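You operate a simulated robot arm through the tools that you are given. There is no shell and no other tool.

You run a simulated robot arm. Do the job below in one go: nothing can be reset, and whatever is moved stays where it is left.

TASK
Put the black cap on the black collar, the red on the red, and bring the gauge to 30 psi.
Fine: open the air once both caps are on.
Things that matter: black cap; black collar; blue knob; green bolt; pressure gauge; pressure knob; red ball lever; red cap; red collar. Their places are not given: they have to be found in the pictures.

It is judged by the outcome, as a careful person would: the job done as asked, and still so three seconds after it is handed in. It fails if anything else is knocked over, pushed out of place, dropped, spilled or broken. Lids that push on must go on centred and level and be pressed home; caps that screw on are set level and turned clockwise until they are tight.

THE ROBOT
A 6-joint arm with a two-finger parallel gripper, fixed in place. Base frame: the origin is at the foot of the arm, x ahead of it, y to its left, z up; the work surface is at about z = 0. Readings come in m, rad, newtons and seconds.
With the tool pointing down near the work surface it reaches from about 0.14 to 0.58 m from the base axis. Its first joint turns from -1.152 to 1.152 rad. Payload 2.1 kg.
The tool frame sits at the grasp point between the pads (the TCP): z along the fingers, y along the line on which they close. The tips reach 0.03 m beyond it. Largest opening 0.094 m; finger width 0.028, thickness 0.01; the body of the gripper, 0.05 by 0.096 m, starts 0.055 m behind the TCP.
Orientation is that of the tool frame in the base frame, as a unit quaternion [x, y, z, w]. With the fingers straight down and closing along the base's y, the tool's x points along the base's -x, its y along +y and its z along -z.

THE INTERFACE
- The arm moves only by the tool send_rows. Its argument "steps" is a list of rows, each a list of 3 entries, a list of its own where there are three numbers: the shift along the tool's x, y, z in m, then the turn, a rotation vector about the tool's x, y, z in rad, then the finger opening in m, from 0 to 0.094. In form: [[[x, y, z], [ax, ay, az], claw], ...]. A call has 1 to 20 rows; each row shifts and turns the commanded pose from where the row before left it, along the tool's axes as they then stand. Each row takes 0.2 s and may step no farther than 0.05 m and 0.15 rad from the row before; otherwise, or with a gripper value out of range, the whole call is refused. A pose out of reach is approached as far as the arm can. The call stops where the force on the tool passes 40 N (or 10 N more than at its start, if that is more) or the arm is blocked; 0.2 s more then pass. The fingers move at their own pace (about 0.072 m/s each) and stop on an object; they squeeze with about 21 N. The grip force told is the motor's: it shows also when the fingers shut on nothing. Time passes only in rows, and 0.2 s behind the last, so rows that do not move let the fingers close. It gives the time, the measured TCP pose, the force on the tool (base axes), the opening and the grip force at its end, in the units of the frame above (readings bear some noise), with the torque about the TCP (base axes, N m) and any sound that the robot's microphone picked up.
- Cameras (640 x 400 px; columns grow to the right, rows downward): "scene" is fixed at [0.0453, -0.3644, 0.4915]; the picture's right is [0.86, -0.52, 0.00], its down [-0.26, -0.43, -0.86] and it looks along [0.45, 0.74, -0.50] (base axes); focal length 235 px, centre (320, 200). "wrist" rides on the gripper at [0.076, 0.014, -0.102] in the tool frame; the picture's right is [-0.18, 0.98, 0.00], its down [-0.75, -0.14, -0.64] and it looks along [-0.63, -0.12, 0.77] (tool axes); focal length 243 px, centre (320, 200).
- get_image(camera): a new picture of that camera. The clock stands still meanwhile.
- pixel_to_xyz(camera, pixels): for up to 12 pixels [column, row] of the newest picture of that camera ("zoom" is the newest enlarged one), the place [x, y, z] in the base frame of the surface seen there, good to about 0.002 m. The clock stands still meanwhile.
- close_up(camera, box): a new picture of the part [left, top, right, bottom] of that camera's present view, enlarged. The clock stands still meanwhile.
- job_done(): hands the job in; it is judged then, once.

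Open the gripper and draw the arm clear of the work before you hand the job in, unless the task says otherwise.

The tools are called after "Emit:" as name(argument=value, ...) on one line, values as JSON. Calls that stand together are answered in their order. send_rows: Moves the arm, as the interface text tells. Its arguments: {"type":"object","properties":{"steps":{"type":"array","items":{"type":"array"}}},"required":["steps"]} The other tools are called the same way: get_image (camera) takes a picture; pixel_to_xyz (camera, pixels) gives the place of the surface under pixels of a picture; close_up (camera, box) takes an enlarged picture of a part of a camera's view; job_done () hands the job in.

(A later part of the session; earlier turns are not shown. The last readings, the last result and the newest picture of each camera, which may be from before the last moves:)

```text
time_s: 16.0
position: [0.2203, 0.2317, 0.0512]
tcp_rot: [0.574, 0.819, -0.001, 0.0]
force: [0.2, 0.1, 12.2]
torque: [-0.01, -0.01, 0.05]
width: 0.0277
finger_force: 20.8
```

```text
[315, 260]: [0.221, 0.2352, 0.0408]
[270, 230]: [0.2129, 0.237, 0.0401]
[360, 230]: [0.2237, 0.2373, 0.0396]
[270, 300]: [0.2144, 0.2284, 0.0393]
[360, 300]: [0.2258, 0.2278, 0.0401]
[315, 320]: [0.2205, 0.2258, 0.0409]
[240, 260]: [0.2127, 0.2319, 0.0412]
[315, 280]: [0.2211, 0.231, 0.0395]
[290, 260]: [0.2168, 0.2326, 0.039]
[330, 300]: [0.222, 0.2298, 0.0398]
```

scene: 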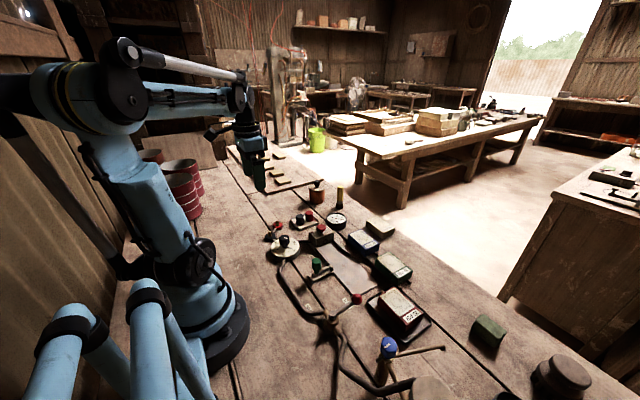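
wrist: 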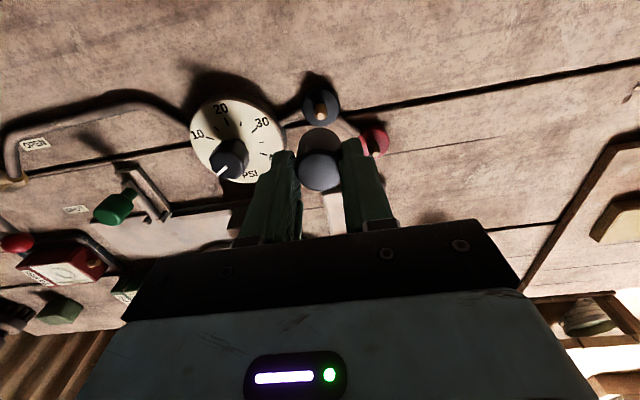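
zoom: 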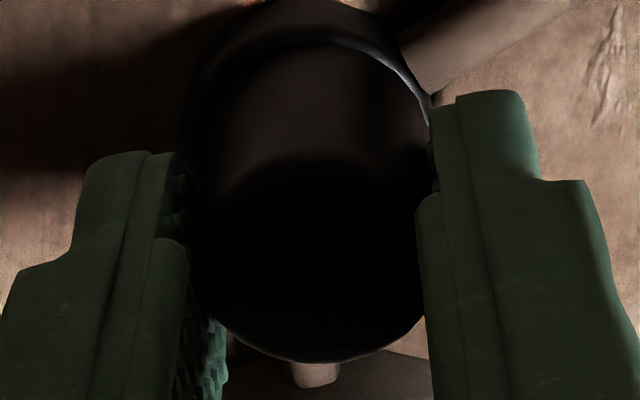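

The cap top stays near z≈0.040 (rim at collar height), torque only 0.05 N·m. I turn further clockwise without feed to see if it ever tightens.

Emit:
send_rows(steps=[[[0, 0, 0], [0, 0, 0.14], 0.0], [[0, 0, 0], [0, 0, 0.14], 0.0], [[0, 0, 0], [0, 0, 0.14], 0.0], [[0, 0, 0], [0, 0, 0.14], 0.0], [[0, 0, 0], [0, 0, 0.14], 0.0], [[0, 0, 0], [0, 0, 0.14], 0.0]])

Emit:
close_up(camera="wrist", box=[280, 120, 360, 200])

Emit:
pixel_to_xyz(camera="zoom", pixels=[[315, 260], [270, 230], [360, 230], [270, 300], [360, 300], [315, 320], [240, 260], [315, 280], [290, 260], [330, 300]])

```text
time_s: 17.4
position: [0.2201, 0.2321, 0.0511]
tcp_rot: [0.858, 0.514, 0.0, 0.0]
force: [-0.1, -0.3, 0.1]
torque: [0.01, 0.03, -0.05]
width: 0.0277
finger_force: 20.9
```

```text
5.00 times, centred on (320, 160) of wrist
```

zoom: 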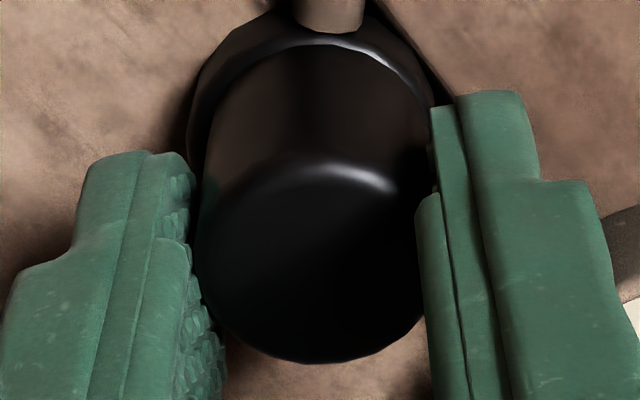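

```text
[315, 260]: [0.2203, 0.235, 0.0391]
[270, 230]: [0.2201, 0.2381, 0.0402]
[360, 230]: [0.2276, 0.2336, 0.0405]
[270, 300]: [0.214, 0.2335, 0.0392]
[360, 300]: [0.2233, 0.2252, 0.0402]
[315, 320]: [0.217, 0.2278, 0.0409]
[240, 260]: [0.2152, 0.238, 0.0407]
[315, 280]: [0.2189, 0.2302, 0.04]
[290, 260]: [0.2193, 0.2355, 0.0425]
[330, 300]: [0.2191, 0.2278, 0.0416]
```

Force is now ~0 with the cap not visibly moved in the fingers. I turn a further 0.84 rad with no feed: a thread would now pull the gripper down (negative force) and then torque up.

Emit:
send_rows(steps=[[[0, 0, 0], [0, 0, 0.14], 0.0], [[0, 0, 0], [0, 0, 0.14], 0.0], [[0, 0, 0], [0, 0, 0.14], 0.0], [[0, 0, 0], [0, 0, 0.14], 0.0], [[0, 0, 0], [0, 0, 0.14], 0.0], [[0, 0, 0], [0, 0, 0.14], 0.0]])

Emit:
close_up(camera="wrist", box=[280, 120, 360, 200])

Emit:
close_up(camera="scene", box=[255, 222, 285, 247])

```text
time_s: 17.9
position: [0.2235, 0.2275, 0.0505]
tcp_rot: [0.9, 0.436, -0.007, -0.018]
force: [-16.2, 11.3, 5.0]
torque: [0.33, 0.47, 0.01]
width: 0.0279
finger_force: 20.6
out of reach, approached as far as the arm can: row 2
stopped in row 2: the force on the tool passed its limit at 56 N (the readings are from after the stop); the commanded pose is now the measured one
```

```text
5.00 times, centred on (320, 160) of wrist
```

zoom: 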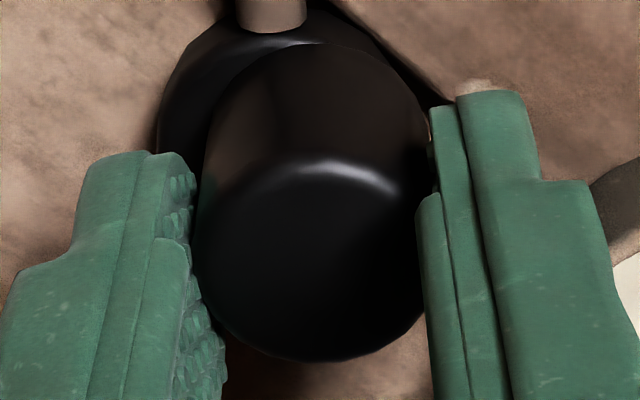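

```text
16.00 times, centred on (270, 234) of scene
```

zoom: 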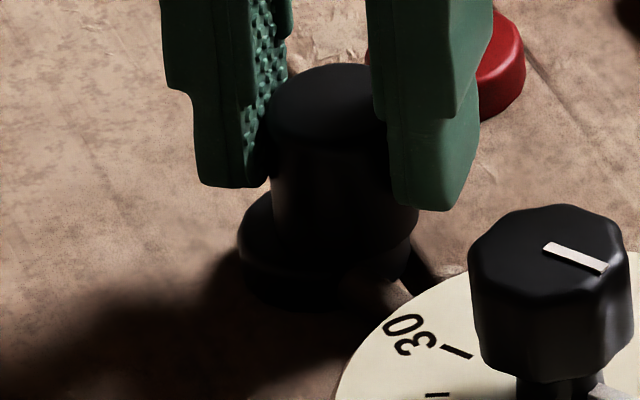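

The wrist hit its turning limit at about 2.1 rad of yaw and the pose was pushed sideways ~5 mm with 2° tilt. I reverse: back to the collar centre, untilt and turn back 0.18 rad.

Emit:
send_rows(steps=[[[0.0007, -0.00275, 0], [-0.019, -0.0015, -0.09], 0.0], [[0.0007, -0.00275, 0], [-0.019, -0.0015, -0.09], 0.0], [[0, 0, 0], [0, 0, 0], 0.0]])

Emit:
close_up(camera="wrist", box=[280, 120, 360, 200])

Emit:
close_up(camera="scene", box=[255, 222, 285, 247])

```text
time_s: 18.7
position: [0.2228, 0.2297, 0.0511]
tcp_rot: [0.857, 0.515, 0.004, 0.003]
force: [3.3, 0.4, 10.7]
torque: [0.03, -0.01, -0.02]
width: 0.0277
finger_force: 20.7
```

```text
5.00 times, centred on (320, 160) of wrist
```

zoom: 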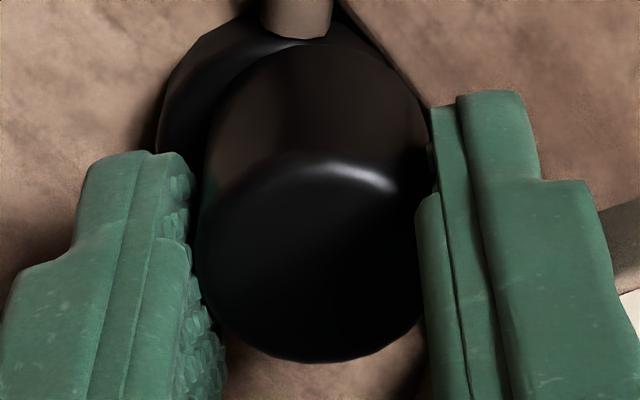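

```text
16.00 times, centred on (270, 234) of scene
```

zoom: 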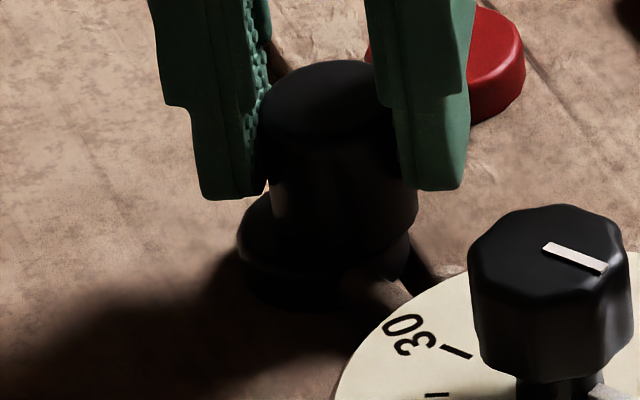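

The collar itself has not moved (left edge still at zoom x=238), but the cap sits ~3.5 mm off to (+x,−y). I shift it back to the collar centre.

Emit:
send_rows(steps=[[[0.0004, -0.0018, -0.0005], [0, 0, 0], 0.0], [[0.0003, -0.0018, -0.0003], [0, 0, 0], 0.0], [[0, 0, 0], [0, 0, 0], 0.0]])

Emit:
close_up(camera="wrist", box=[280, 120, 360, 200])

Emit:
close_up(camera="scene", box=[255, 222, 285, 247])

```text
time_s: 19.5
position: [0.2187, 0.2331, 0.0523]
tcp_rot: [0.858, 0.514, 0.004, 0.003]
force: [0.0, 0.3, 0.1]
torque: [-0.01, 0.01, -0.03]
width: 0.0278
finger_force: 21.5
```

```text
5.00 times, centred on (320, 160) of wrist
```

zoom: 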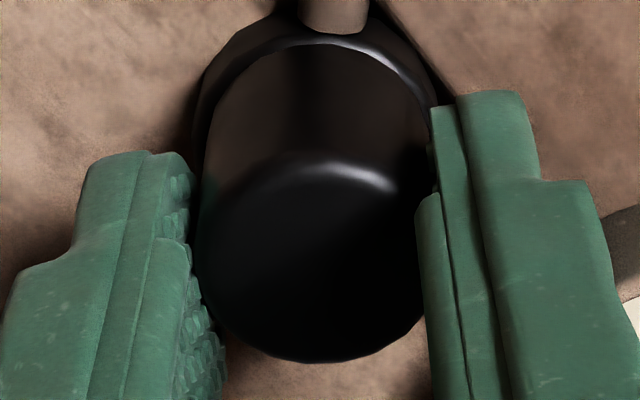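

```text
16.00 times, centred on (270, 234) of scene
```

zoom: 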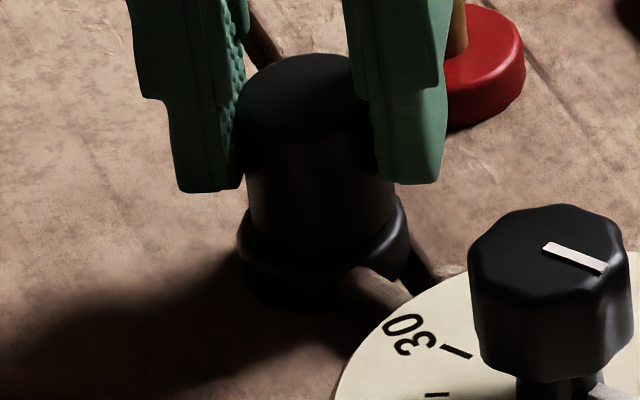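

The cap is centred again, forces zero, collar in place. I untilt by 0.5°, release the cap and lift off to see how it sits.

Emit:
send_rows(steps=[[[0, 0, 0], [0.009, -0.004, 0], 0.0], [[0, 0, 0], [0, 0, 0], 0.03], [[0, 0, 0], [0, 0, 0], 0.045], [[0, 0, 0], [0, 0, 0], 0.045], [[0, 0, -0.03], [0, 0, 0], 0.045], [[0, 0, -0.03], [0, 0, 0], 0.045], [[0, 0, 0], [0, 0, 0], 0.045]])

Emit:
close_up(camera="scene", box=[255, 222, 285, 247])

Emit:
get_image(camera="wrist")

```text
time_s: 21.1
position: [0.2198, 0.235, 0.1122]
tcp_rot: [0.857, 0.515, 0.0, 0.0]
force: [0.5, -0.1, 0.5]
torque: [0.01, 0.0, 0.0]
width: 0.045
finger_force: 0.2
```

```text
16.00 times, centred on (270, 234) of scene
```

zoom: 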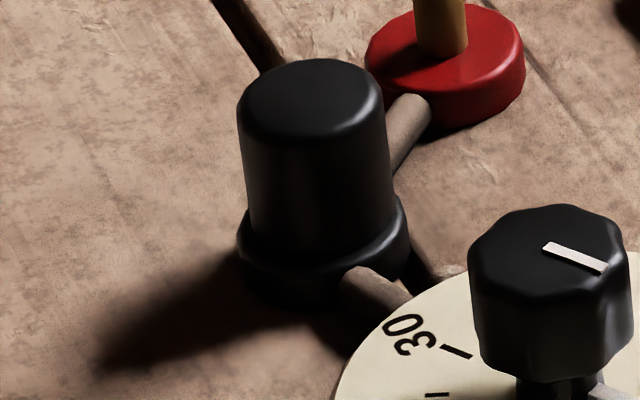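

```text
taken
```

wrist: 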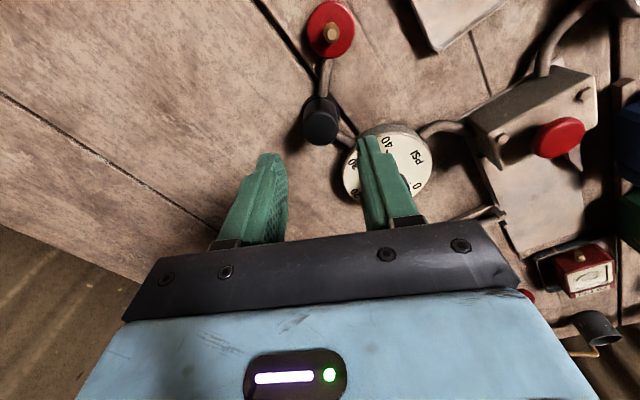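

The black cap stands level on its collar. I zoom in further and measure its top height and seam.

Emit:
close_up(camera="scene", box=[262, 225, 283, 243])

Emit:
pixel_to_xyz(camera="zoom", pixels=[[260, 110], [230, 110], [290, 110], [260, 90], [260, 130], [240, 95], [280, 120], [250, 105], [270, 105], [300, 120], [220, 100], [265, 115]])

Emit:
close_up(camera="wrist", box=[280, 70, 380, 170])

```text
16.00 times, centred on (272, 234) of scene
```

zoom: 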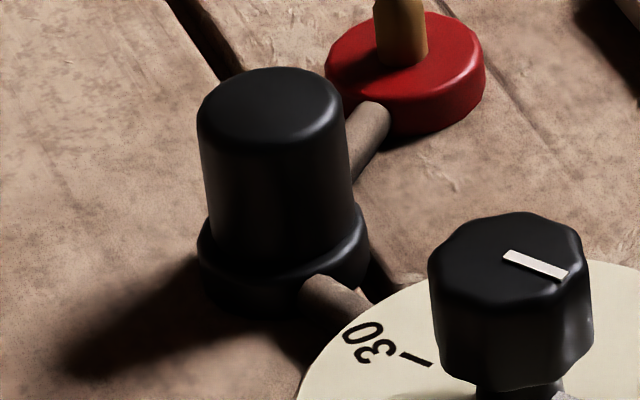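

```text
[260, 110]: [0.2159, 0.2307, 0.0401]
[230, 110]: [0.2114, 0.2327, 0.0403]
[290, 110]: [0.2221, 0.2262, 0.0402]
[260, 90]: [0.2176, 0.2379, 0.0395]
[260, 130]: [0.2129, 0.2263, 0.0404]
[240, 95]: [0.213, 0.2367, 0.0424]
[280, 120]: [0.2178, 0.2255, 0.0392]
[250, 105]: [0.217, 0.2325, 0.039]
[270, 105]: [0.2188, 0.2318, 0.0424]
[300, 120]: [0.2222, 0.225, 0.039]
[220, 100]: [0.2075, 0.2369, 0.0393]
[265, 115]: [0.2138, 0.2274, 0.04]
```

```text
4.00 times, centred on (330, 120) of wrist
```

zoom: 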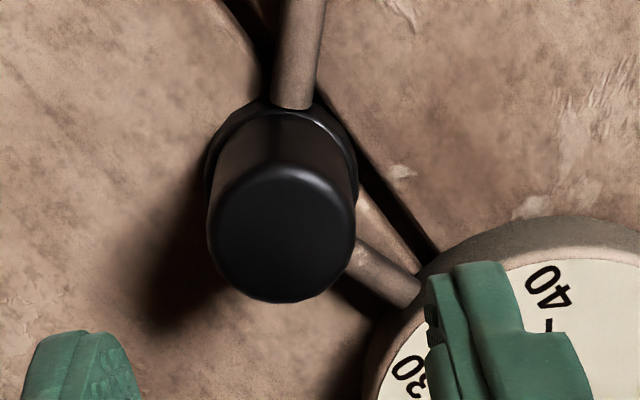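

The cap top is at z≈0.040, flush on the collar, centred. To tell whether it is a screw cap, I'll wind the wrist back counter-clockwise in the air and then turn it clockwise a long way with torque sensing. First the unwinding.

Emit:
send_rows(steps=[[[0, 0, 0], [0, 0, -0.145], 0.05], [[0, 0, 0], [0, 0, -0.145], 0.05], [[0, 0, 0], [0, 0, -0.145], 0.05], [[0, 0, 0], [0, 0, -0.145], 0.05], [[0, 0, 0], [0, 0, -0.145], 0.05], [[0, 0, 0], [0, 0, -0.145], 0.05], [[0, 0, 0], [0, 0, -0.145], 0.05], [[0, 0, 0], [0, 0, -0.145], 0.05], [[0, 0, 0], [0, 0, -0.145], 0.05], [[0, 0, 0], [0, 0, -0.145], 0.05], [[0, 0, 0], [0, 0, -0.145], 0.05], [[0, 0, 0], [0, 0, -0.145], 0.05], [[0, 0, 0], [0, 0, -0.145], 0.05], [[0, 0, 0], [0, 0, -0.145], 0.05], [[0, 0, 0], [0, 0, -0.145], 0.05], [[0, 0, 0], [0, 0, -0.145], 0.05], [[0, 0, 0], [0, 0, -0.145], 0.05], [[0, 0, 0], [0, 0, -0.145], 0.05], [[0, 0, 0], [0, 0, -0.145], 0.05], [[0, 0, 0], [0, 0, -0.145], 0.05]])

Emit:
get_image(camera="scene")

```text
time_s: 25.3
position: [0.2187, 0.2344, 0.1113]
tcp_rot: [-0.408, 0.913, 0.0, 0.0]
force: [0.0, -0.8, -0.6]
torque: [0.0, -0.01, -0.05]
width: 0.0499
finger_force: 0.0
```

```text
taken
```

scene: 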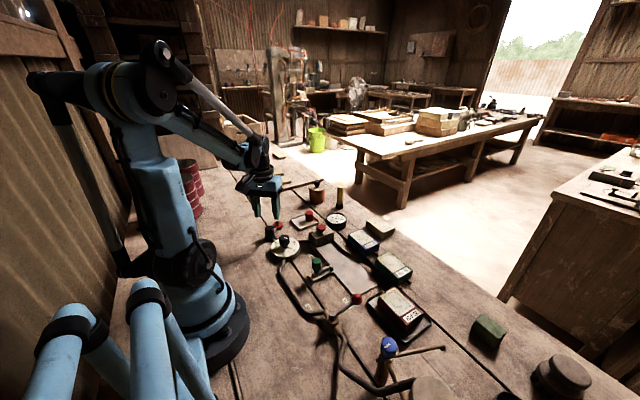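

Yaw is now −0.84 rad with no trouble; I unwind a further 1.68 rad.

Emit:
send_rows(steps=[[[0, 0, 0], [0, 0, -0.14], 0.05], [[0, 0, 0], [0, 0, -0.14], 0.05], [[0, 0, 0], [0, 0, -0.14], 0.05], [[0, 0, 0], [0, 0, -0.14], 0.05], [[0, 0, 0], [0, 0, -0.14], 0.05], [[0, 0, 0], [0, 0, -0.14], 0.05], [[0, 0, 0], [0, 0, -0.14], 0.05], [[0, 0, 0], [0, 0, -0.14], 0.05], [[0, 0, 0], [0, 0, -0.14], 0.05], [[0, 0, 0], [0, 0, -0.14], 0.05], [[0, 0, 0], [0, 0, -0.14], 0.05], [[0, 0, 0], [0, 0, -0.14], 0.05]])

Emit:
get_image(camera="wrist")

Emit:
close_up(camera="scene", box=[250, 190, 310, 250])

```text
time_s: 27.9
position: [0.2186, 0.2331, 0.1123]
tcp_rot: [0.953, -0.305, -0.001, 0.001]
force: [-0.4, 0.3, 0.5]
torque: [-0.01, -0.02, 0.01]
width: 0.0501
finger_force: 0.1
```

```text
taken
```

wrist: 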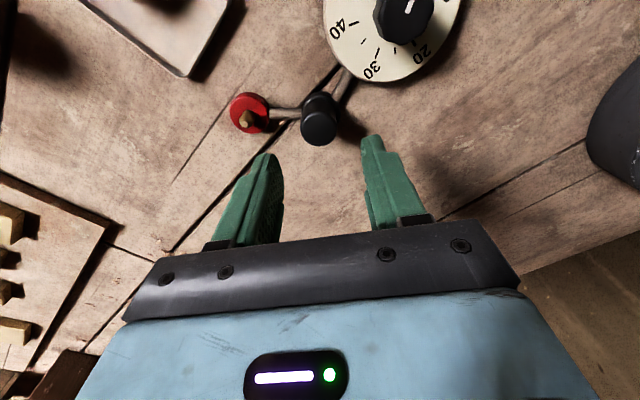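

```text
6.67 times, centred on (280, 220) of scene
```

zoom: 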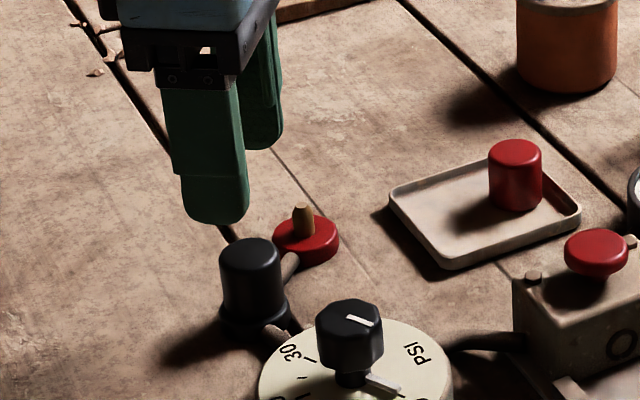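

Yaw is now about −2.52 rad. I measure the cap top centre from this wrist view before gripping again.

Emit:
close_up(camera="wrist", box=[290, 80, 350, 160])

Emit:
pixel_to_xyz(camera="wrist", pixels=[[320, 129], [319, 127], [321, 127], [319, 131], [321, 131], [304, 128], [335, 128], [320, 115], [320, 142]])

```text
5.00 times, centred on (320, 120) of wrist
```

zoom: 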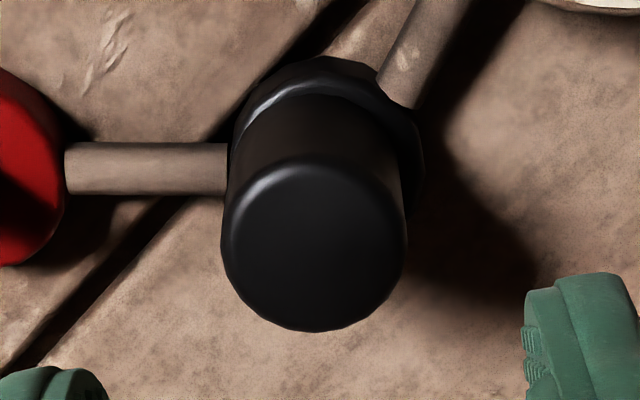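

```text
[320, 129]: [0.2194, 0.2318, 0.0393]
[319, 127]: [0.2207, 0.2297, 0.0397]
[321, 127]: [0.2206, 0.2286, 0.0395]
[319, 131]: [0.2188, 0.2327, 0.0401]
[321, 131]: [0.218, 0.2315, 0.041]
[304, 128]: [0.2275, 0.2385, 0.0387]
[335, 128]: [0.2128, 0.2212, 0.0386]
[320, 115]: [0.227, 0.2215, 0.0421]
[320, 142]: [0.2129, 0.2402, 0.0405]
```

The cap centre lies almost on the tool axis in the picture. I descend to TCP z≈0.047 (tips just above the collar) and grip the cap again.

Emit:
send_rows(steps=[[[0, 0, 0.025], [0, 0, 0], 0.05], [[0, 0, 0.025], [0, 0, 0], 0.05], [[0, 0, 0.015], [0, 0, 0], 0.05], [[0, 0, 0], [0, 0, 0], 0.05]])

Emit:
close_up(camera="wrist", box=[260, 90, 380, 220])

Emit:
close_up(camera="scene", box=[255, 215, 295, 250])

```text
time_s: 28.9
position: [0.2181, 0.232, 0.047]
tcp_rot: [0.952, -0.305, 0.0, 0.0]
force: [0.0, 0.5, -0.6]
torque: [0.02, 0.0, 0.04]
width: 0.0503
finger_force: 0.0
```

```text
3.08 times, centred on (320, 155) of wrist
```

zoom: 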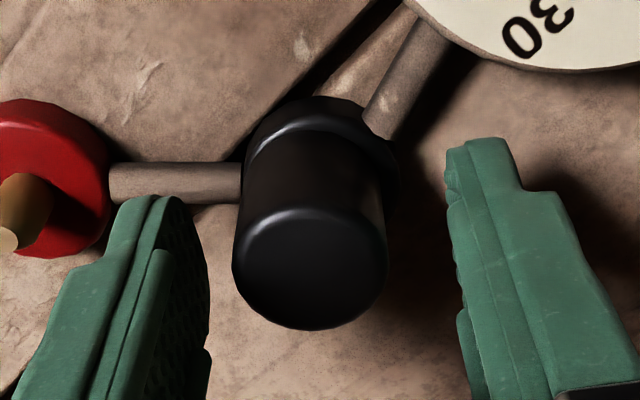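

```text
11.43 times, centred on (275, 232) of scene
```

zoom: 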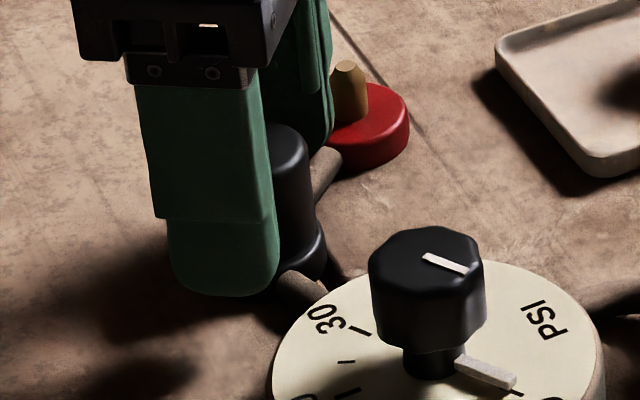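

I close gently on the cap; any small offset is then corrected while watching the collar ring.

Emit:
send_rows(steps=[[[0, 0, 0], [0, 0, 0], 0.04], [[0, 0, 0], [0, 0, 0], 0.032], [[0, 0, 0], [0, 0, 0], 0.026], [[0, 0, 0], [0, 0, 0], 0.0], [[0, 0, 0], [0, 0, 0], 0.0]])

Emit:
close_up(camera="wrist", box=[280, 120, 360, 200])

Emit:
close_up(camera="scene", box=[255, 215, 295, 250])

```text
time_s: 30.1
position: [0.2183, 0.233, 0.0469]
tcp_rot: [0.952, -0.306, 0.001, 0.0]
force: [-1.0, -0.3, 0.1]
torque: [-0.01, -0.02, 0.03]
width: 0.0282
finger_force: 21.3
```

```text
5.00 times, centred on (320, 160) of wrist
```

zoom: 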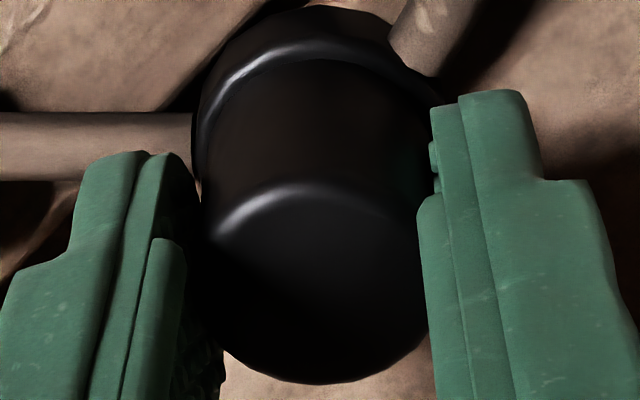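

```text
11.43 times, centred on (275, 232) of scene
```

zoom: 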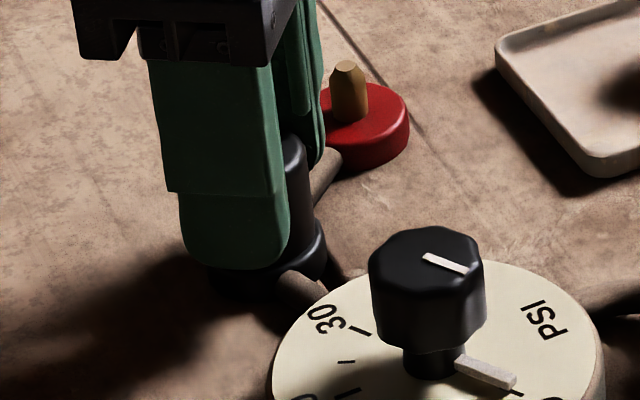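

Centred (collar ring visible evenly at both sides, 193/435 vs cap 208/425). Now I turn clockwise 0.7 rad without any feed and read torque/force.

Emit:
send_rows(steps=[[[0, 0, 0], [0, 0, 0.14], 0.0], [[0, 0, 0], [0, 0, 0.14], 0.0], [[0, 0, 0], [0, 0, 0.14], 0.0], [[0, 0, 0], [0, 0, 0.14], 0.0], [[0, 0, 0], [0, 0, 0.14], 0.0]])

```text
time_s: 31.3
position: [0.2189, 0.2323, 0.0464]
tcp_rot: [0.789, -0.615, 0.001, -0.001]
force: [0.0, -0.7, 10.4]
torque: [-0.1, 0.07, 0.04]
width: 0.0283
finger_force: 21.2
```

An upward 10 N has appeared, acting near the rim. I continue turning 0.7 rad and see how it develops.

Emit:
send_rows(steps=[[[0, 0, 0], [0, 0, 0.14], 0.0], [[0, 0, 0], [0, 0, 0.14], 0.0], [[0, 0, 0], [0, 0, 0.14], 0.0], [[0, 0, 0], [0, 0, 0.14], 0.0], [[0, 0, 0], [0, 0, 0.14], 0.0]])

Emit:
close_up(camera="wrist", box=[280, 120, 360, 200])

Emit:
close_up(camera="scene", box=[255, 215, 295, 250])

```text
time_s: 32.5
position: [0.2169, 0.2314, 0.0463]
tcp_rot: [-0.53, 0.848, -0.001, 0.001]
force: [1.2, -0.1, 3.6]
torque: [-0.02, -0.07, 0.01]
width: 0.028
finger_force: 21.4
```

```text
5.00 times, centred on (320, 160) of wrist
```

zoom: 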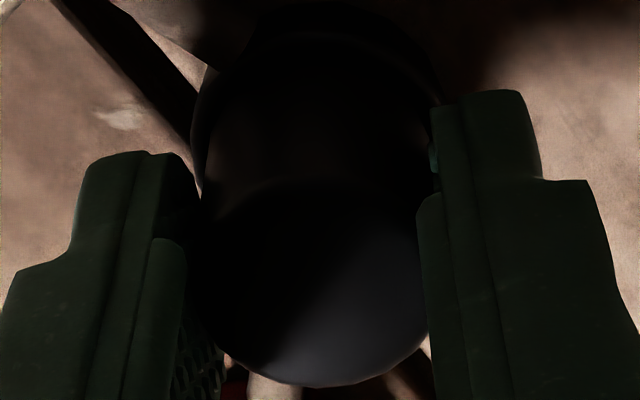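

```text
11.43 times, centred on (275, 232) of scene
```

zoom: 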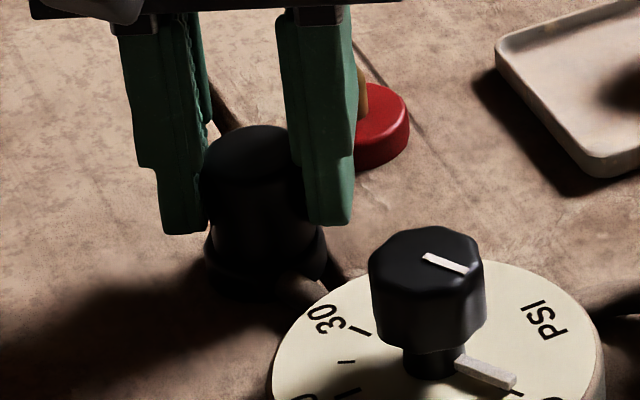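

Forces drop back to 3.6 N and torque stays near zero. I continue clockwise 1.4 rad.

Emit:
send_rows(steps=[[[0, 0, 0], [0, 0, 0.14], 0.0], [[0, 0, 0], [0, 0, 0.14], 0.0], [[0, 0, 0], [0, 0, 0.14], 0.0], [[0, 0, 0], [0, 0, 0.14], 0.0], [[0, 0, 0], [0, 0, 0.14], 0.0], [[0, 0, 0], [0, 0, 0.14], 0.0], [[0, 0, 0], [0, 0, 0.14], 0.0], [[0, 0, 0], [0, 0, 0.14], 0.0], [[0, 0, 0], [0, 0, 0.14], 0.0], [[0, 0, 0], [0, 0, 0.14], 0.0]])

Emit:
close_up(camera="wrist", box=[280, 120, 360, 200])

Emit:
close_up(camera="scene", box=[255, 222, 285, 247])

```text
time_s: 34.7
position: [0.2178, 0.2331, 0.0462]
tcp_rot: [0.142, 0.99, 0.0, 0.0]
force: [0.0, 0.0, -0.1]
torque: [0.0, 0.03, -0.01]
width: 0.0282
finger_force: 20.9
```

```text
5.00 times, centred on (320, 160) of wrist
```

zoom: 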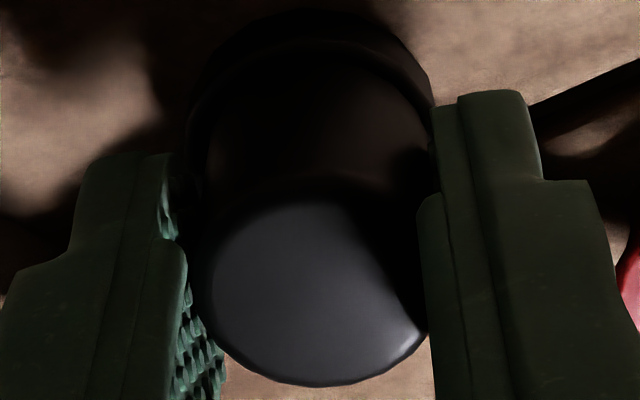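

```text
16.00 times, centred on (270, 234) of scene
```

zoom: 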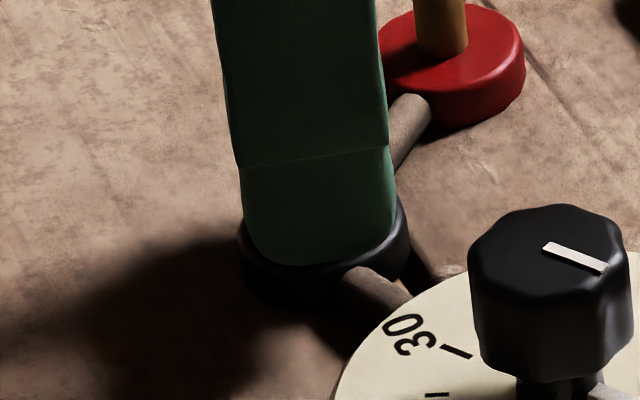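

Still free turning with zero torque. I continue another 1.68 rad (to yaw ≈1.96, short of the limit).

Emit:
send_rows(steps=[[[0, 0, 0], [0, 0, 0.14], 0.0], [[0, 0, 0], [0, 0, 0.14], 0.0], [[0, 0, 0], [0, 0, 0.14], 0.0], [[0, 0, 0], [0, 0, 0.14], 0.0], [[0, 0, 0], [0, 0, 0.14], 0.0], [[0, 0, 0], [0, 0, 0.14], 0.0], [[0, 0, 0], [0, 0, 0.14], 0.0], [[0, 0, 0], [0, 0, 0.14], 0.0], [[0, 0, 0], [0, 0, 0.14], 0.0], [[0, 0, 0], [0, 0, 0.14], 0.0], [[0, 0, 0], [0, 0, 0.14], 0.0]])

Emit:
close_up(camera="wrist", box=[280, 120, 360, 200])

Emit:
close_up(camera="scene", box=[255, 222, 285, 247])

```text
time_s: 37.1
position: [0.2176, 0.2311, 0.0463]
tcp_rot: [0.791, 0.612, 0.0, 0.001]
force: [0.3, -0.5, -1.2]
torque: [-0.03, 0.02, 0.02]
width: 0.0279
finger_force: 20.5
```

```text
5.00 times, centred on (320, 160) of wrist
```

zoom: 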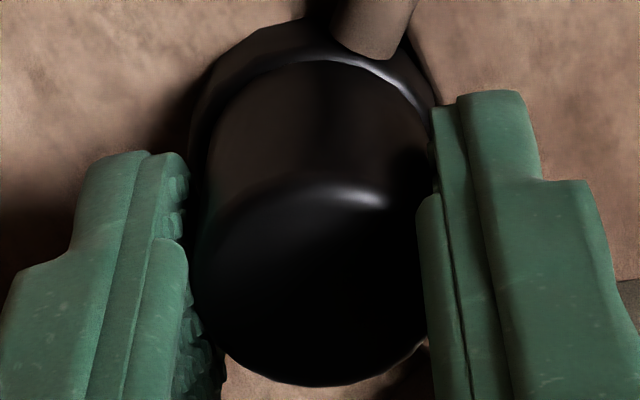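

```text
16.00 times, centred on (270, 234) of scene
```

zoom: 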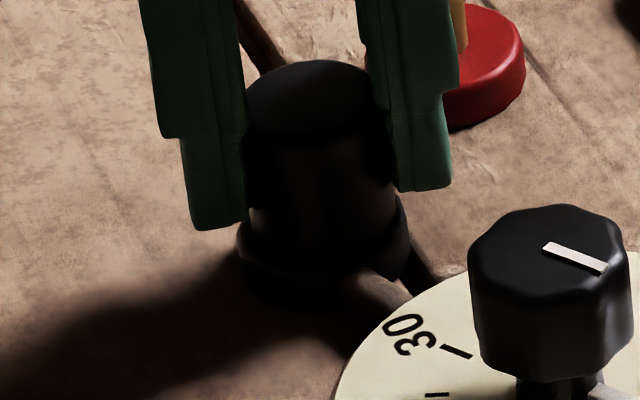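

After 4.3 rad clockwise there is no torque and the cap's height is unchanged, so it is not a thread: a push-on cap. I release, rise, close the fingers and press straight down on its top, listening for a click.

Emit:
send_rows(steps=[[[0, 0, 0], [0, 0, 0], 0.035], [[0, 0, 0], [0, 0, 0], 0.05], [[0, 0, 0], [0, 0, 0], 0.05], [[0, 0, -0.025], [0, 0, 0], 0.05], [[0, 0, -0.02], [0, 0, 0], 0.05], [[0, 0, 0], [0, 0, 0], 0.02], [[0, 0, 0], [0, 0, 0], 0.0], [[0, 0, 0], [0, 0, 0], 0.0], [[0, 0, 0], [0, 0, 0], 0.0]])

Emit:
close_up(camera="wrist", box=[260, 90, 380, 220])

Emit:
close_up(camera="scene", box=[255, 222, 285, 247])

```text
time_s: 39.1
position: [0.2196, 0.2331, 0.0917]
tcp_rot: [0.789, 0.614, 0.0, -0.001]
force: [-1.1, 0.9, 1.1]
torque: [0.04, -0.01, 0.01]
width: 0.0001
finger_force: 21.2
```

```text
3.08 times, centred on (320, 155) of wrist
```

zoom: 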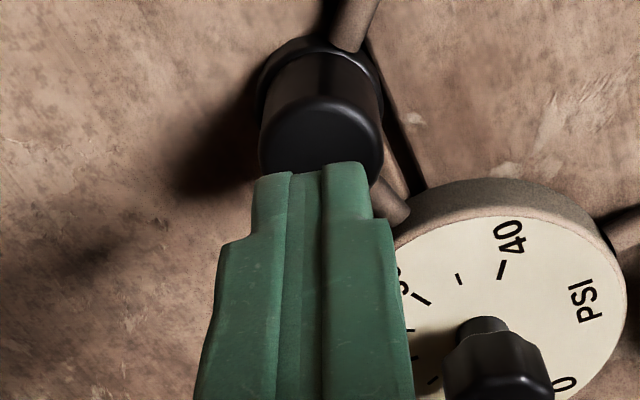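

```text
16.00 times, centred on (270, 234) of scene
```

zoom: 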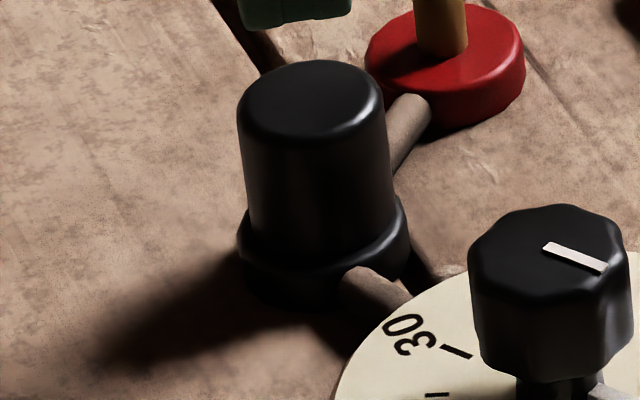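

Cap centred and level. I lower the closed tips: 20 mm down, then 1 mm rows until the force rises.

Emit:
send_rows(steps=[[[0, 0, 0.01], [0, 0, 0], 0.0], [[0, 0, 0.008], [0, 0, 0], 0.0], [[0, 0, 0.001], [0, 0, 0], 0.0], [[0, 0, 0.001], [0, 0, 0], 0.0], [[0, 0, 0.001], [0, 0, 0], 0.0], [[0, 0, 0.001], [0, 0, 0], 0.0], [[0, 0, 0.001], [0, 0, 0], 0.0]])

Emit:
close_up(camera="scene", box=[255, 222, 285, 247])

```text
time_s: 40.7
position: [0.2195, 0.233, 0.0686]
tcp_rot: [0.79, 0.614, 0.0, 0.0]
force: [0.0, -1.3, 21.0]
torque: [-0.04, -0.01, 0.01]
width: 0.0
finger_force: 21.4
```

```text
16.00 times, centred on (270, 234) of scene
```

zoom: 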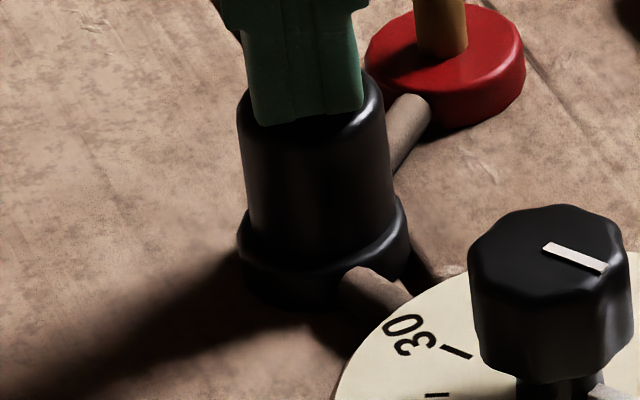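

21 N on the cap's top. I press further, up to near the limit.

Emit:
send_rows(steps=[[[0, 0, 0.0007], [0, 0, 0], 0.0], [[0, 0, 0.0007], [0, 0, 0], 0.0]])

Emit:
close_up(camera="scene", box=[255, 222, 285, 247])

```text
time_s: 41.1
position: [0.219, 0.2322, 0.0695]
tcp_rot: [0.79, 0.614, -0.002, 0.0]
force: [-2.7, -0.6, 18.9]
torque: [-0.02, 0.04, -0.01]
width: 0.0001
finger_force: 21.0
stopped in row 2: the force on the tool passed its limit at 46 N (the readings are from after the stop); the commanded pose is now the measured one
```

```text
16.00 times, centred on (270, 234) of scene
```

zoom: 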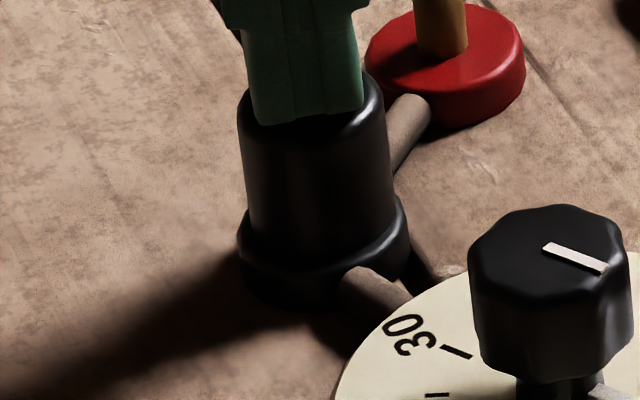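

46 N reached with no movement and no click: the cap is home against the collar. I lift off and take the tightest views to verify centring.

Emit:
send_rows(steps=[[[0, 0, -0.02], [0, 0, 0], 0.0], [[0, 0, -0.04], [0, 0, 0], 0.0], [[0, 0, -0.04], [0, 0, 0], 0.02], [[0, 0, 0], [0, 0, 0], 0.05]])

Emit:
close_up(camera="scene", box=[264, 226, 277, 241])

Emit:
close_up(camera="wrist", box=[270, 70, 380, 170])

```text
time_s: 42.1
position: [0.2189, 0.2325, 0.1697]
tcp_rot: [0.79, 0.613, -0.001, 0.0]
force: [0.8, -0.2, 0.9]
torque: [0.01, 0.0, -0.03]
width: 0.0499
finger_force: 0.0
```

```text
16.00 times, centred on (270, 234) of scene
```

zoom: 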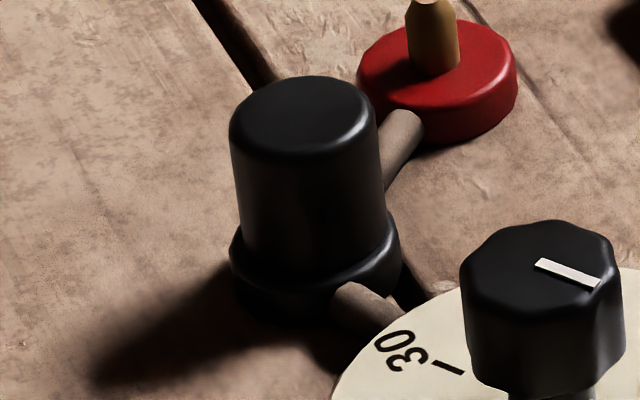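

```text
4.00 times, centred on (325, 120) of wrist
```

zoom: 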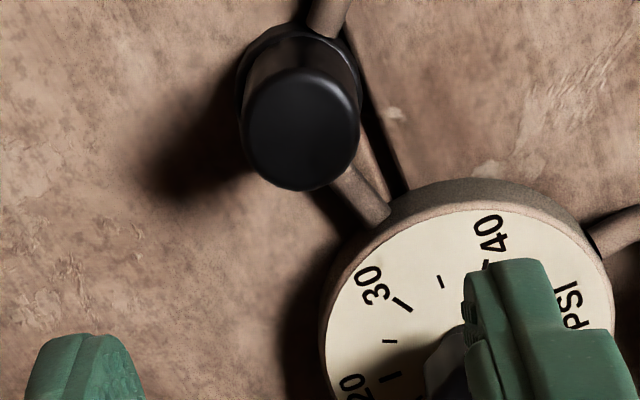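

The black cap is flush, level and centred. Now the red cap: I first unwind the wrist counter-clockwise in the air to keep turning room.

Emit:
send_rows(steps=[[[0, 0, 0], [0, 0, -0.145], 0.05], [[0, 0, 0], [0, 0, -0.145], 0.05], [[0, 0, 0], [0, 0, -0.145], 0.05], [[0, 0, 0], [0, 0, -0.145], 0.05], [[0, 0, 0], [0, 0, -0.145], 0.05], [[0, 0, 0], [0, 0, -0.145], 0.05], [[0, 0, 0], [0, 0, -0.145], 0.05], [[0, 0, 0], [0, 0, -0.145], 0.05], [[0, 0, 0], [0, 0, -0.145], 0.05], [[0, 0, 0], [0, 0, -0.145], 0.05], [[0, 0, 0], [0, 0, -0.145], 0.05], [[0, 0, 0], [0, 0, -0.145], 0.05], [[0, 0, 0], [0, 0, -0.145], 0.05], [[0, 0, 0], [0, 0, -0.145], 0.05], [[0, 0, 0], [0, 0, -0.145], 0.05], [[0, 0, 0], [0, 0, -0.145], 0.05], [[0, 0, 0], [0, 0, -0.145], 0.05], [[0, 0, 0], [0, 0, -0.145], 0.05], [[0, 0, 0], [0, 0, -0.145], 0.05], [[0, 0, 0], [0, 0, -0.145], 0.05]])

```text
time_s: 46.3
position: [0.2171, 0.2345, 0.1689]
tcp_rot: [-0.516, 0.857, 0.0, -0.001]
force: [-0.9, 0.6, 0.1]
torque: [-0.02, 0.0, 0.01]
width: 0.05
finger_force: 0.0
```

Yaw is −1.08 rad; I turn another −1.4 rad and travel to above the red cap (0.3745,0.252).

Emit:
send_rows(steps=[[[0, 0, 0], [0, 0, -0.14], 0.05], [[0, 0, 0], [0, 0, -0.14], 0.05], [[0, 0, 0], [0, 0, -0.14], 0.05], [[0, 0, 0], [0, 0, -0.14], 0.05], [[0, 0, 0], [0, 0, -0.14], 0.05], [[0, 0, 0], [0, 0, -0.14], 0.05], [[0, 0, 0], [0, 0, -0.14], 0.05], [[0, 0, 0], [0, 0, -0.14], 0.05], [[0, 0, 0], [0, 0, -0.14], 0.05], [[0, 0, 0], [0, 0, -0.14], 0.05], [[0.0224, -0.0222, 0.0105], [0, 0, 0], 0.06], [[0.0224, -0.0222, 0.0105], [0, 0, 0], 0.06], [[0.0224, -0.0222, 0.0105], [0, 0, 0], 0.06], [[0.0224, -0.0221, 0.0105], [0, 0, 0], 0.06], [[0.0224, -0.0221, 0.0105], [0, 0, 0], 0.06], [[0, 0, 0], [0, 0, 0], 0.06]])

Emit:
get_image(camera="wrist")

Emit:
get_image(camera="scene")

```text
time_s: 49.7
position: [0.3765, 0.2524, 0.1149]
tcp_rot: [0.946, -0.324, -0.001, 0.001]
force: [-0.3, 0.4, -0.1]
torque: [0.01, -0.05, 0.02]
width: 0.0601
finger_force: 0.1
```

```text
taken
```

wrist: 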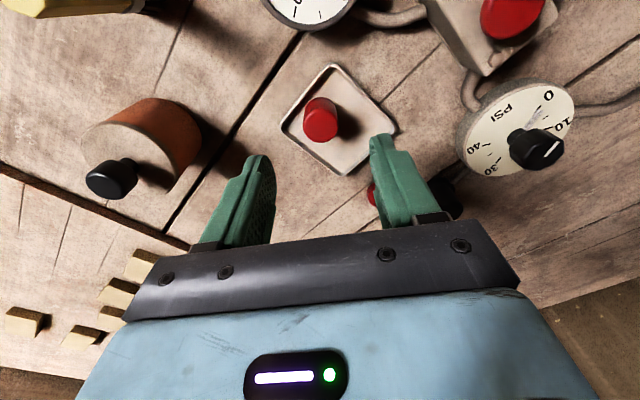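

```text
taken
```

scene: 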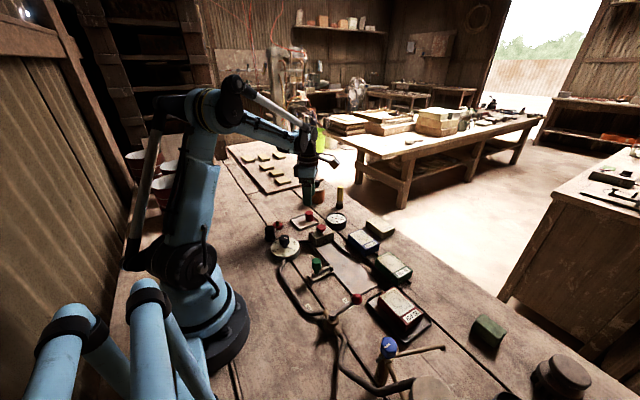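

The red cap (321,127) is on the tool axis. I check the distance to the jar left of the left finger before descending, and zoom for the cap's centre.

Emit:
pixel_to_xyz(camera="wrist", pixels=[[321, 119], [306, 119], [336, 119], [321, 105], [321, 133], [190, 120], [195, 150], [170, 105], [285, 130], [390, 125]])

Emit:
close_up(camera="wrist", box=[280, 60, 400, 180])

```text
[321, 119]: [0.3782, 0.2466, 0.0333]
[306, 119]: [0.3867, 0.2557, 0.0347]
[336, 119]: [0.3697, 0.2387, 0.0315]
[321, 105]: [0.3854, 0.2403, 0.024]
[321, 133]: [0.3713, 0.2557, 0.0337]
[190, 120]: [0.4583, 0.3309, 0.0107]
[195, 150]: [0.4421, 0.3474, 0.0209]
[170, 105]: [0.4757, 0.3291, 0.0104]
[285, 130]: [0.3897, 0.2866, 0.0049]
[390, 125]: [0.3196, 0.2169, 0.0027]
```

```text
3.33 times, centred on (340, 120) of wrist
```

zoom: 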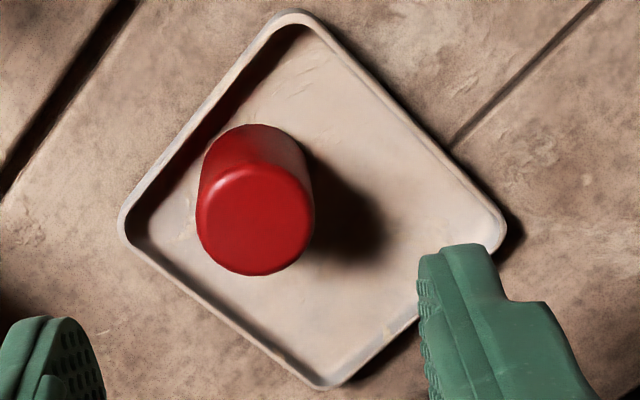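

All clear (jar > 6 cm away). I descend to TCP z≈0.041 and grip the red cap, then lift slowly.

Emit:
send_rows(steps=[[[0, 0, 0.03], [0, 0, 0], 0.06], [[0, 0, 0.03], [0, 0, 0], 0.06], [[0, 0, 0.014], [0, 0, 0], 0.05], [[0, 0, 0], [0, 0, 0], 0.04], [[0, 0, 0], [0, 0, 0], 0.03], [[0, 0, 0], [0, 0, 0], 0.0], [[0, 0, 0], [0, 0, 0], 0.0], [[0, 0, 0], [0, 0, 0], 0.0]])

Emit:
close_up(camera="wrist", box=[280, 120, 360, 200])

Emit:
close_up(camera="scene", box=[280, 200, 330, 240])

```text
time_s: 51.5
position: [0.375, 0.2523, 0.0419]
tcp_rot: [0.946, -0.325, 0.0, 0.0]
force: [-0.7, 0.1, 0.6]
torque: [0.02, 0.03, -0.02]
width: 0.0284
finger_force: 21.5
```

```text
5.00 times, centred on (320, 160) of wrist
```

zoom: 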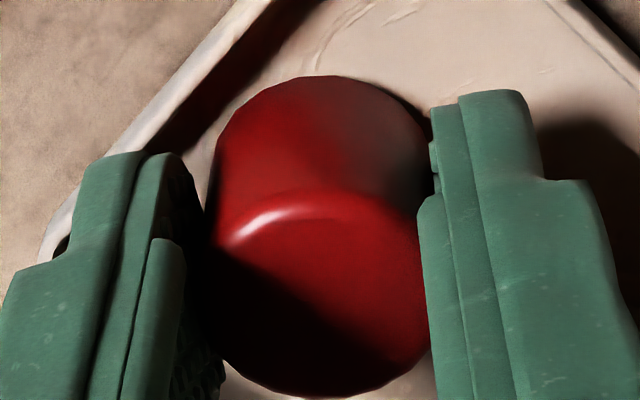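

```text
10.00 times, centred on (305, 220) of scene
```

zoom: 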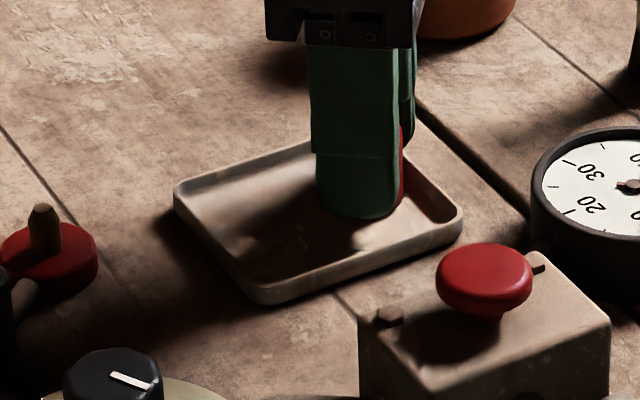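

Gripped (0.028). I lift slowly and watch the vertical force and whether the cap moves in the fingers.

Emit:
send_rows(steps=[[[0, 0, -0.002], [0, 0, 0], 0.0], [[0, 0, -0.004], [0, 0, 0], 0.0], [[0, 0, -0.006], [0, 0, 0], 0.0]])

Emit:
close_up(camera="wrist", box=[280, 120, 360, 200])

Emit:
close_up(camera="scene", box=[280, 200, 330, 240])

```text
time_s: 52.3
position: [0.3753, 0.2532, 0.053]
tcp_rot: [0.945, -0.326, 0.0, 0.001]
force: [-1.1, -0.9, -0.5]
torque: [-0.01, 0.0, -0.01]
width: 0.0286
finger_force: 21.1
```

```text
5.00 times, centred on (320, 160) of wrist
```

zoom: 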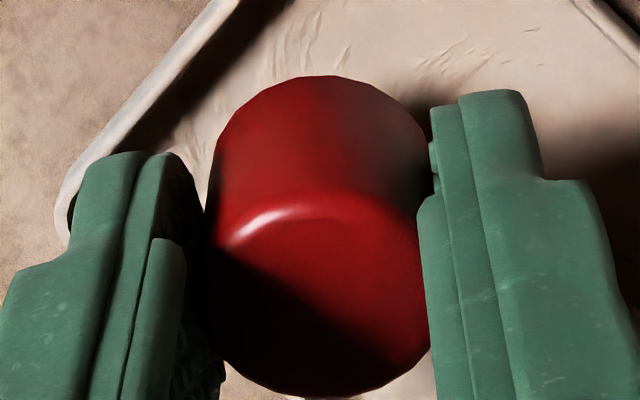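

```text
10.00 times, centred on (305, 220) of scene
```

zoom: 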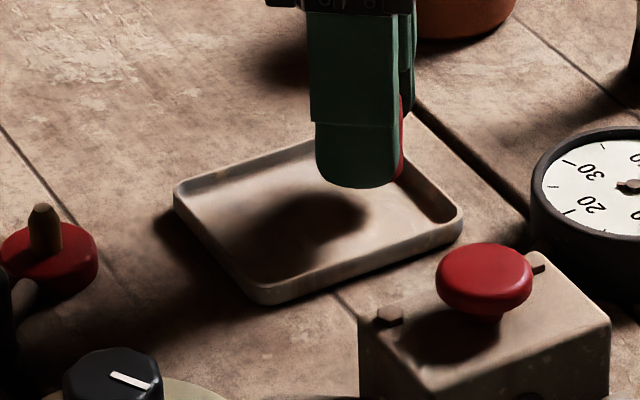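

No slip this time. I raise gently to z≈0.12 and carry the red cap to above the red collar (0.262,0.274).

Emit:
send_rows(steps=[[[0, 0, -0.008], [0, 0, 0], 0.0], [[0, 0, -0.012], [0, 0, 0], 0.0], [[0, 0, -0.015], [0, 0, 0], 0.0], [[0, 0, -0.015], [0, 0, 0], 0.0], [[0, 0, -0.01], [0, 0, 0], 0.0], [[0, 0, -0.006], [0, 0, 0], 0.0], [[-0.008, 0.0041, 0], [0, 0, 0], 0.0], [[-0.0145, 0.0074, 0], [0, 0, 0], 0.0], [[-0.018, 0.0092, 0], [0, 0, 0], 0.0], [[-0.018, 0.0092, 0], [0, 0, 0], 0.0], [[-0.018, 0.0092, 0], [0, 0, 0], 0.0], [[-0.016, 0.0082, 0], [0, 0, 0], 0.0], [[-0.01, 0.0051, 0], [0, 0, 0], 0.0], [[0, 0, 0], [0, 0, 0], 0.0], [[0, 0, 0], [0, 0, 0], 0.0]])

Emit:
get_image(camera="wrist")

Emit:
close_up(camera="scene", box=[250, 200, 310, 250])

```text
time_s: 55.5
position: [0.2625, 0.274, 0.1212]
tcp_rot: [0.946, -0.325, 0.0, 0.001]
force: [0.0, 0.5, -0.8]
torque: [-0.01, 0.01, -0.01]
width: 0.0277
finger_force: 20.8
```

```text
taken
```

wrist: 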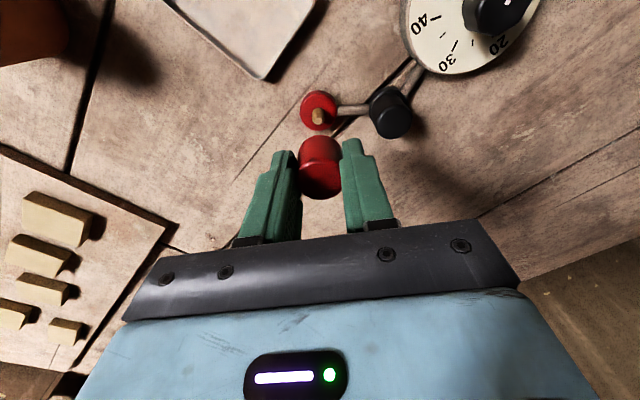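

```text
8.00 times, centred on (280, 225) of scene
```

zoom: 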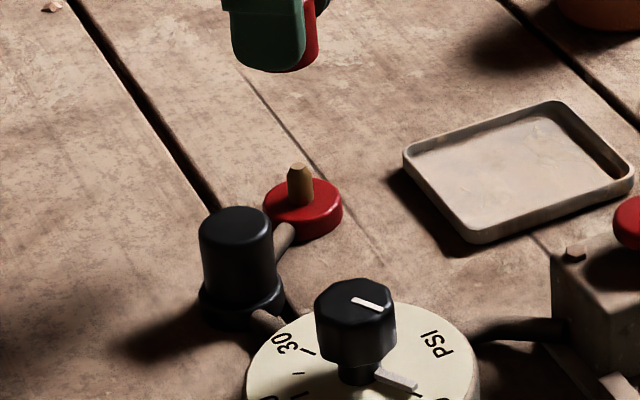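

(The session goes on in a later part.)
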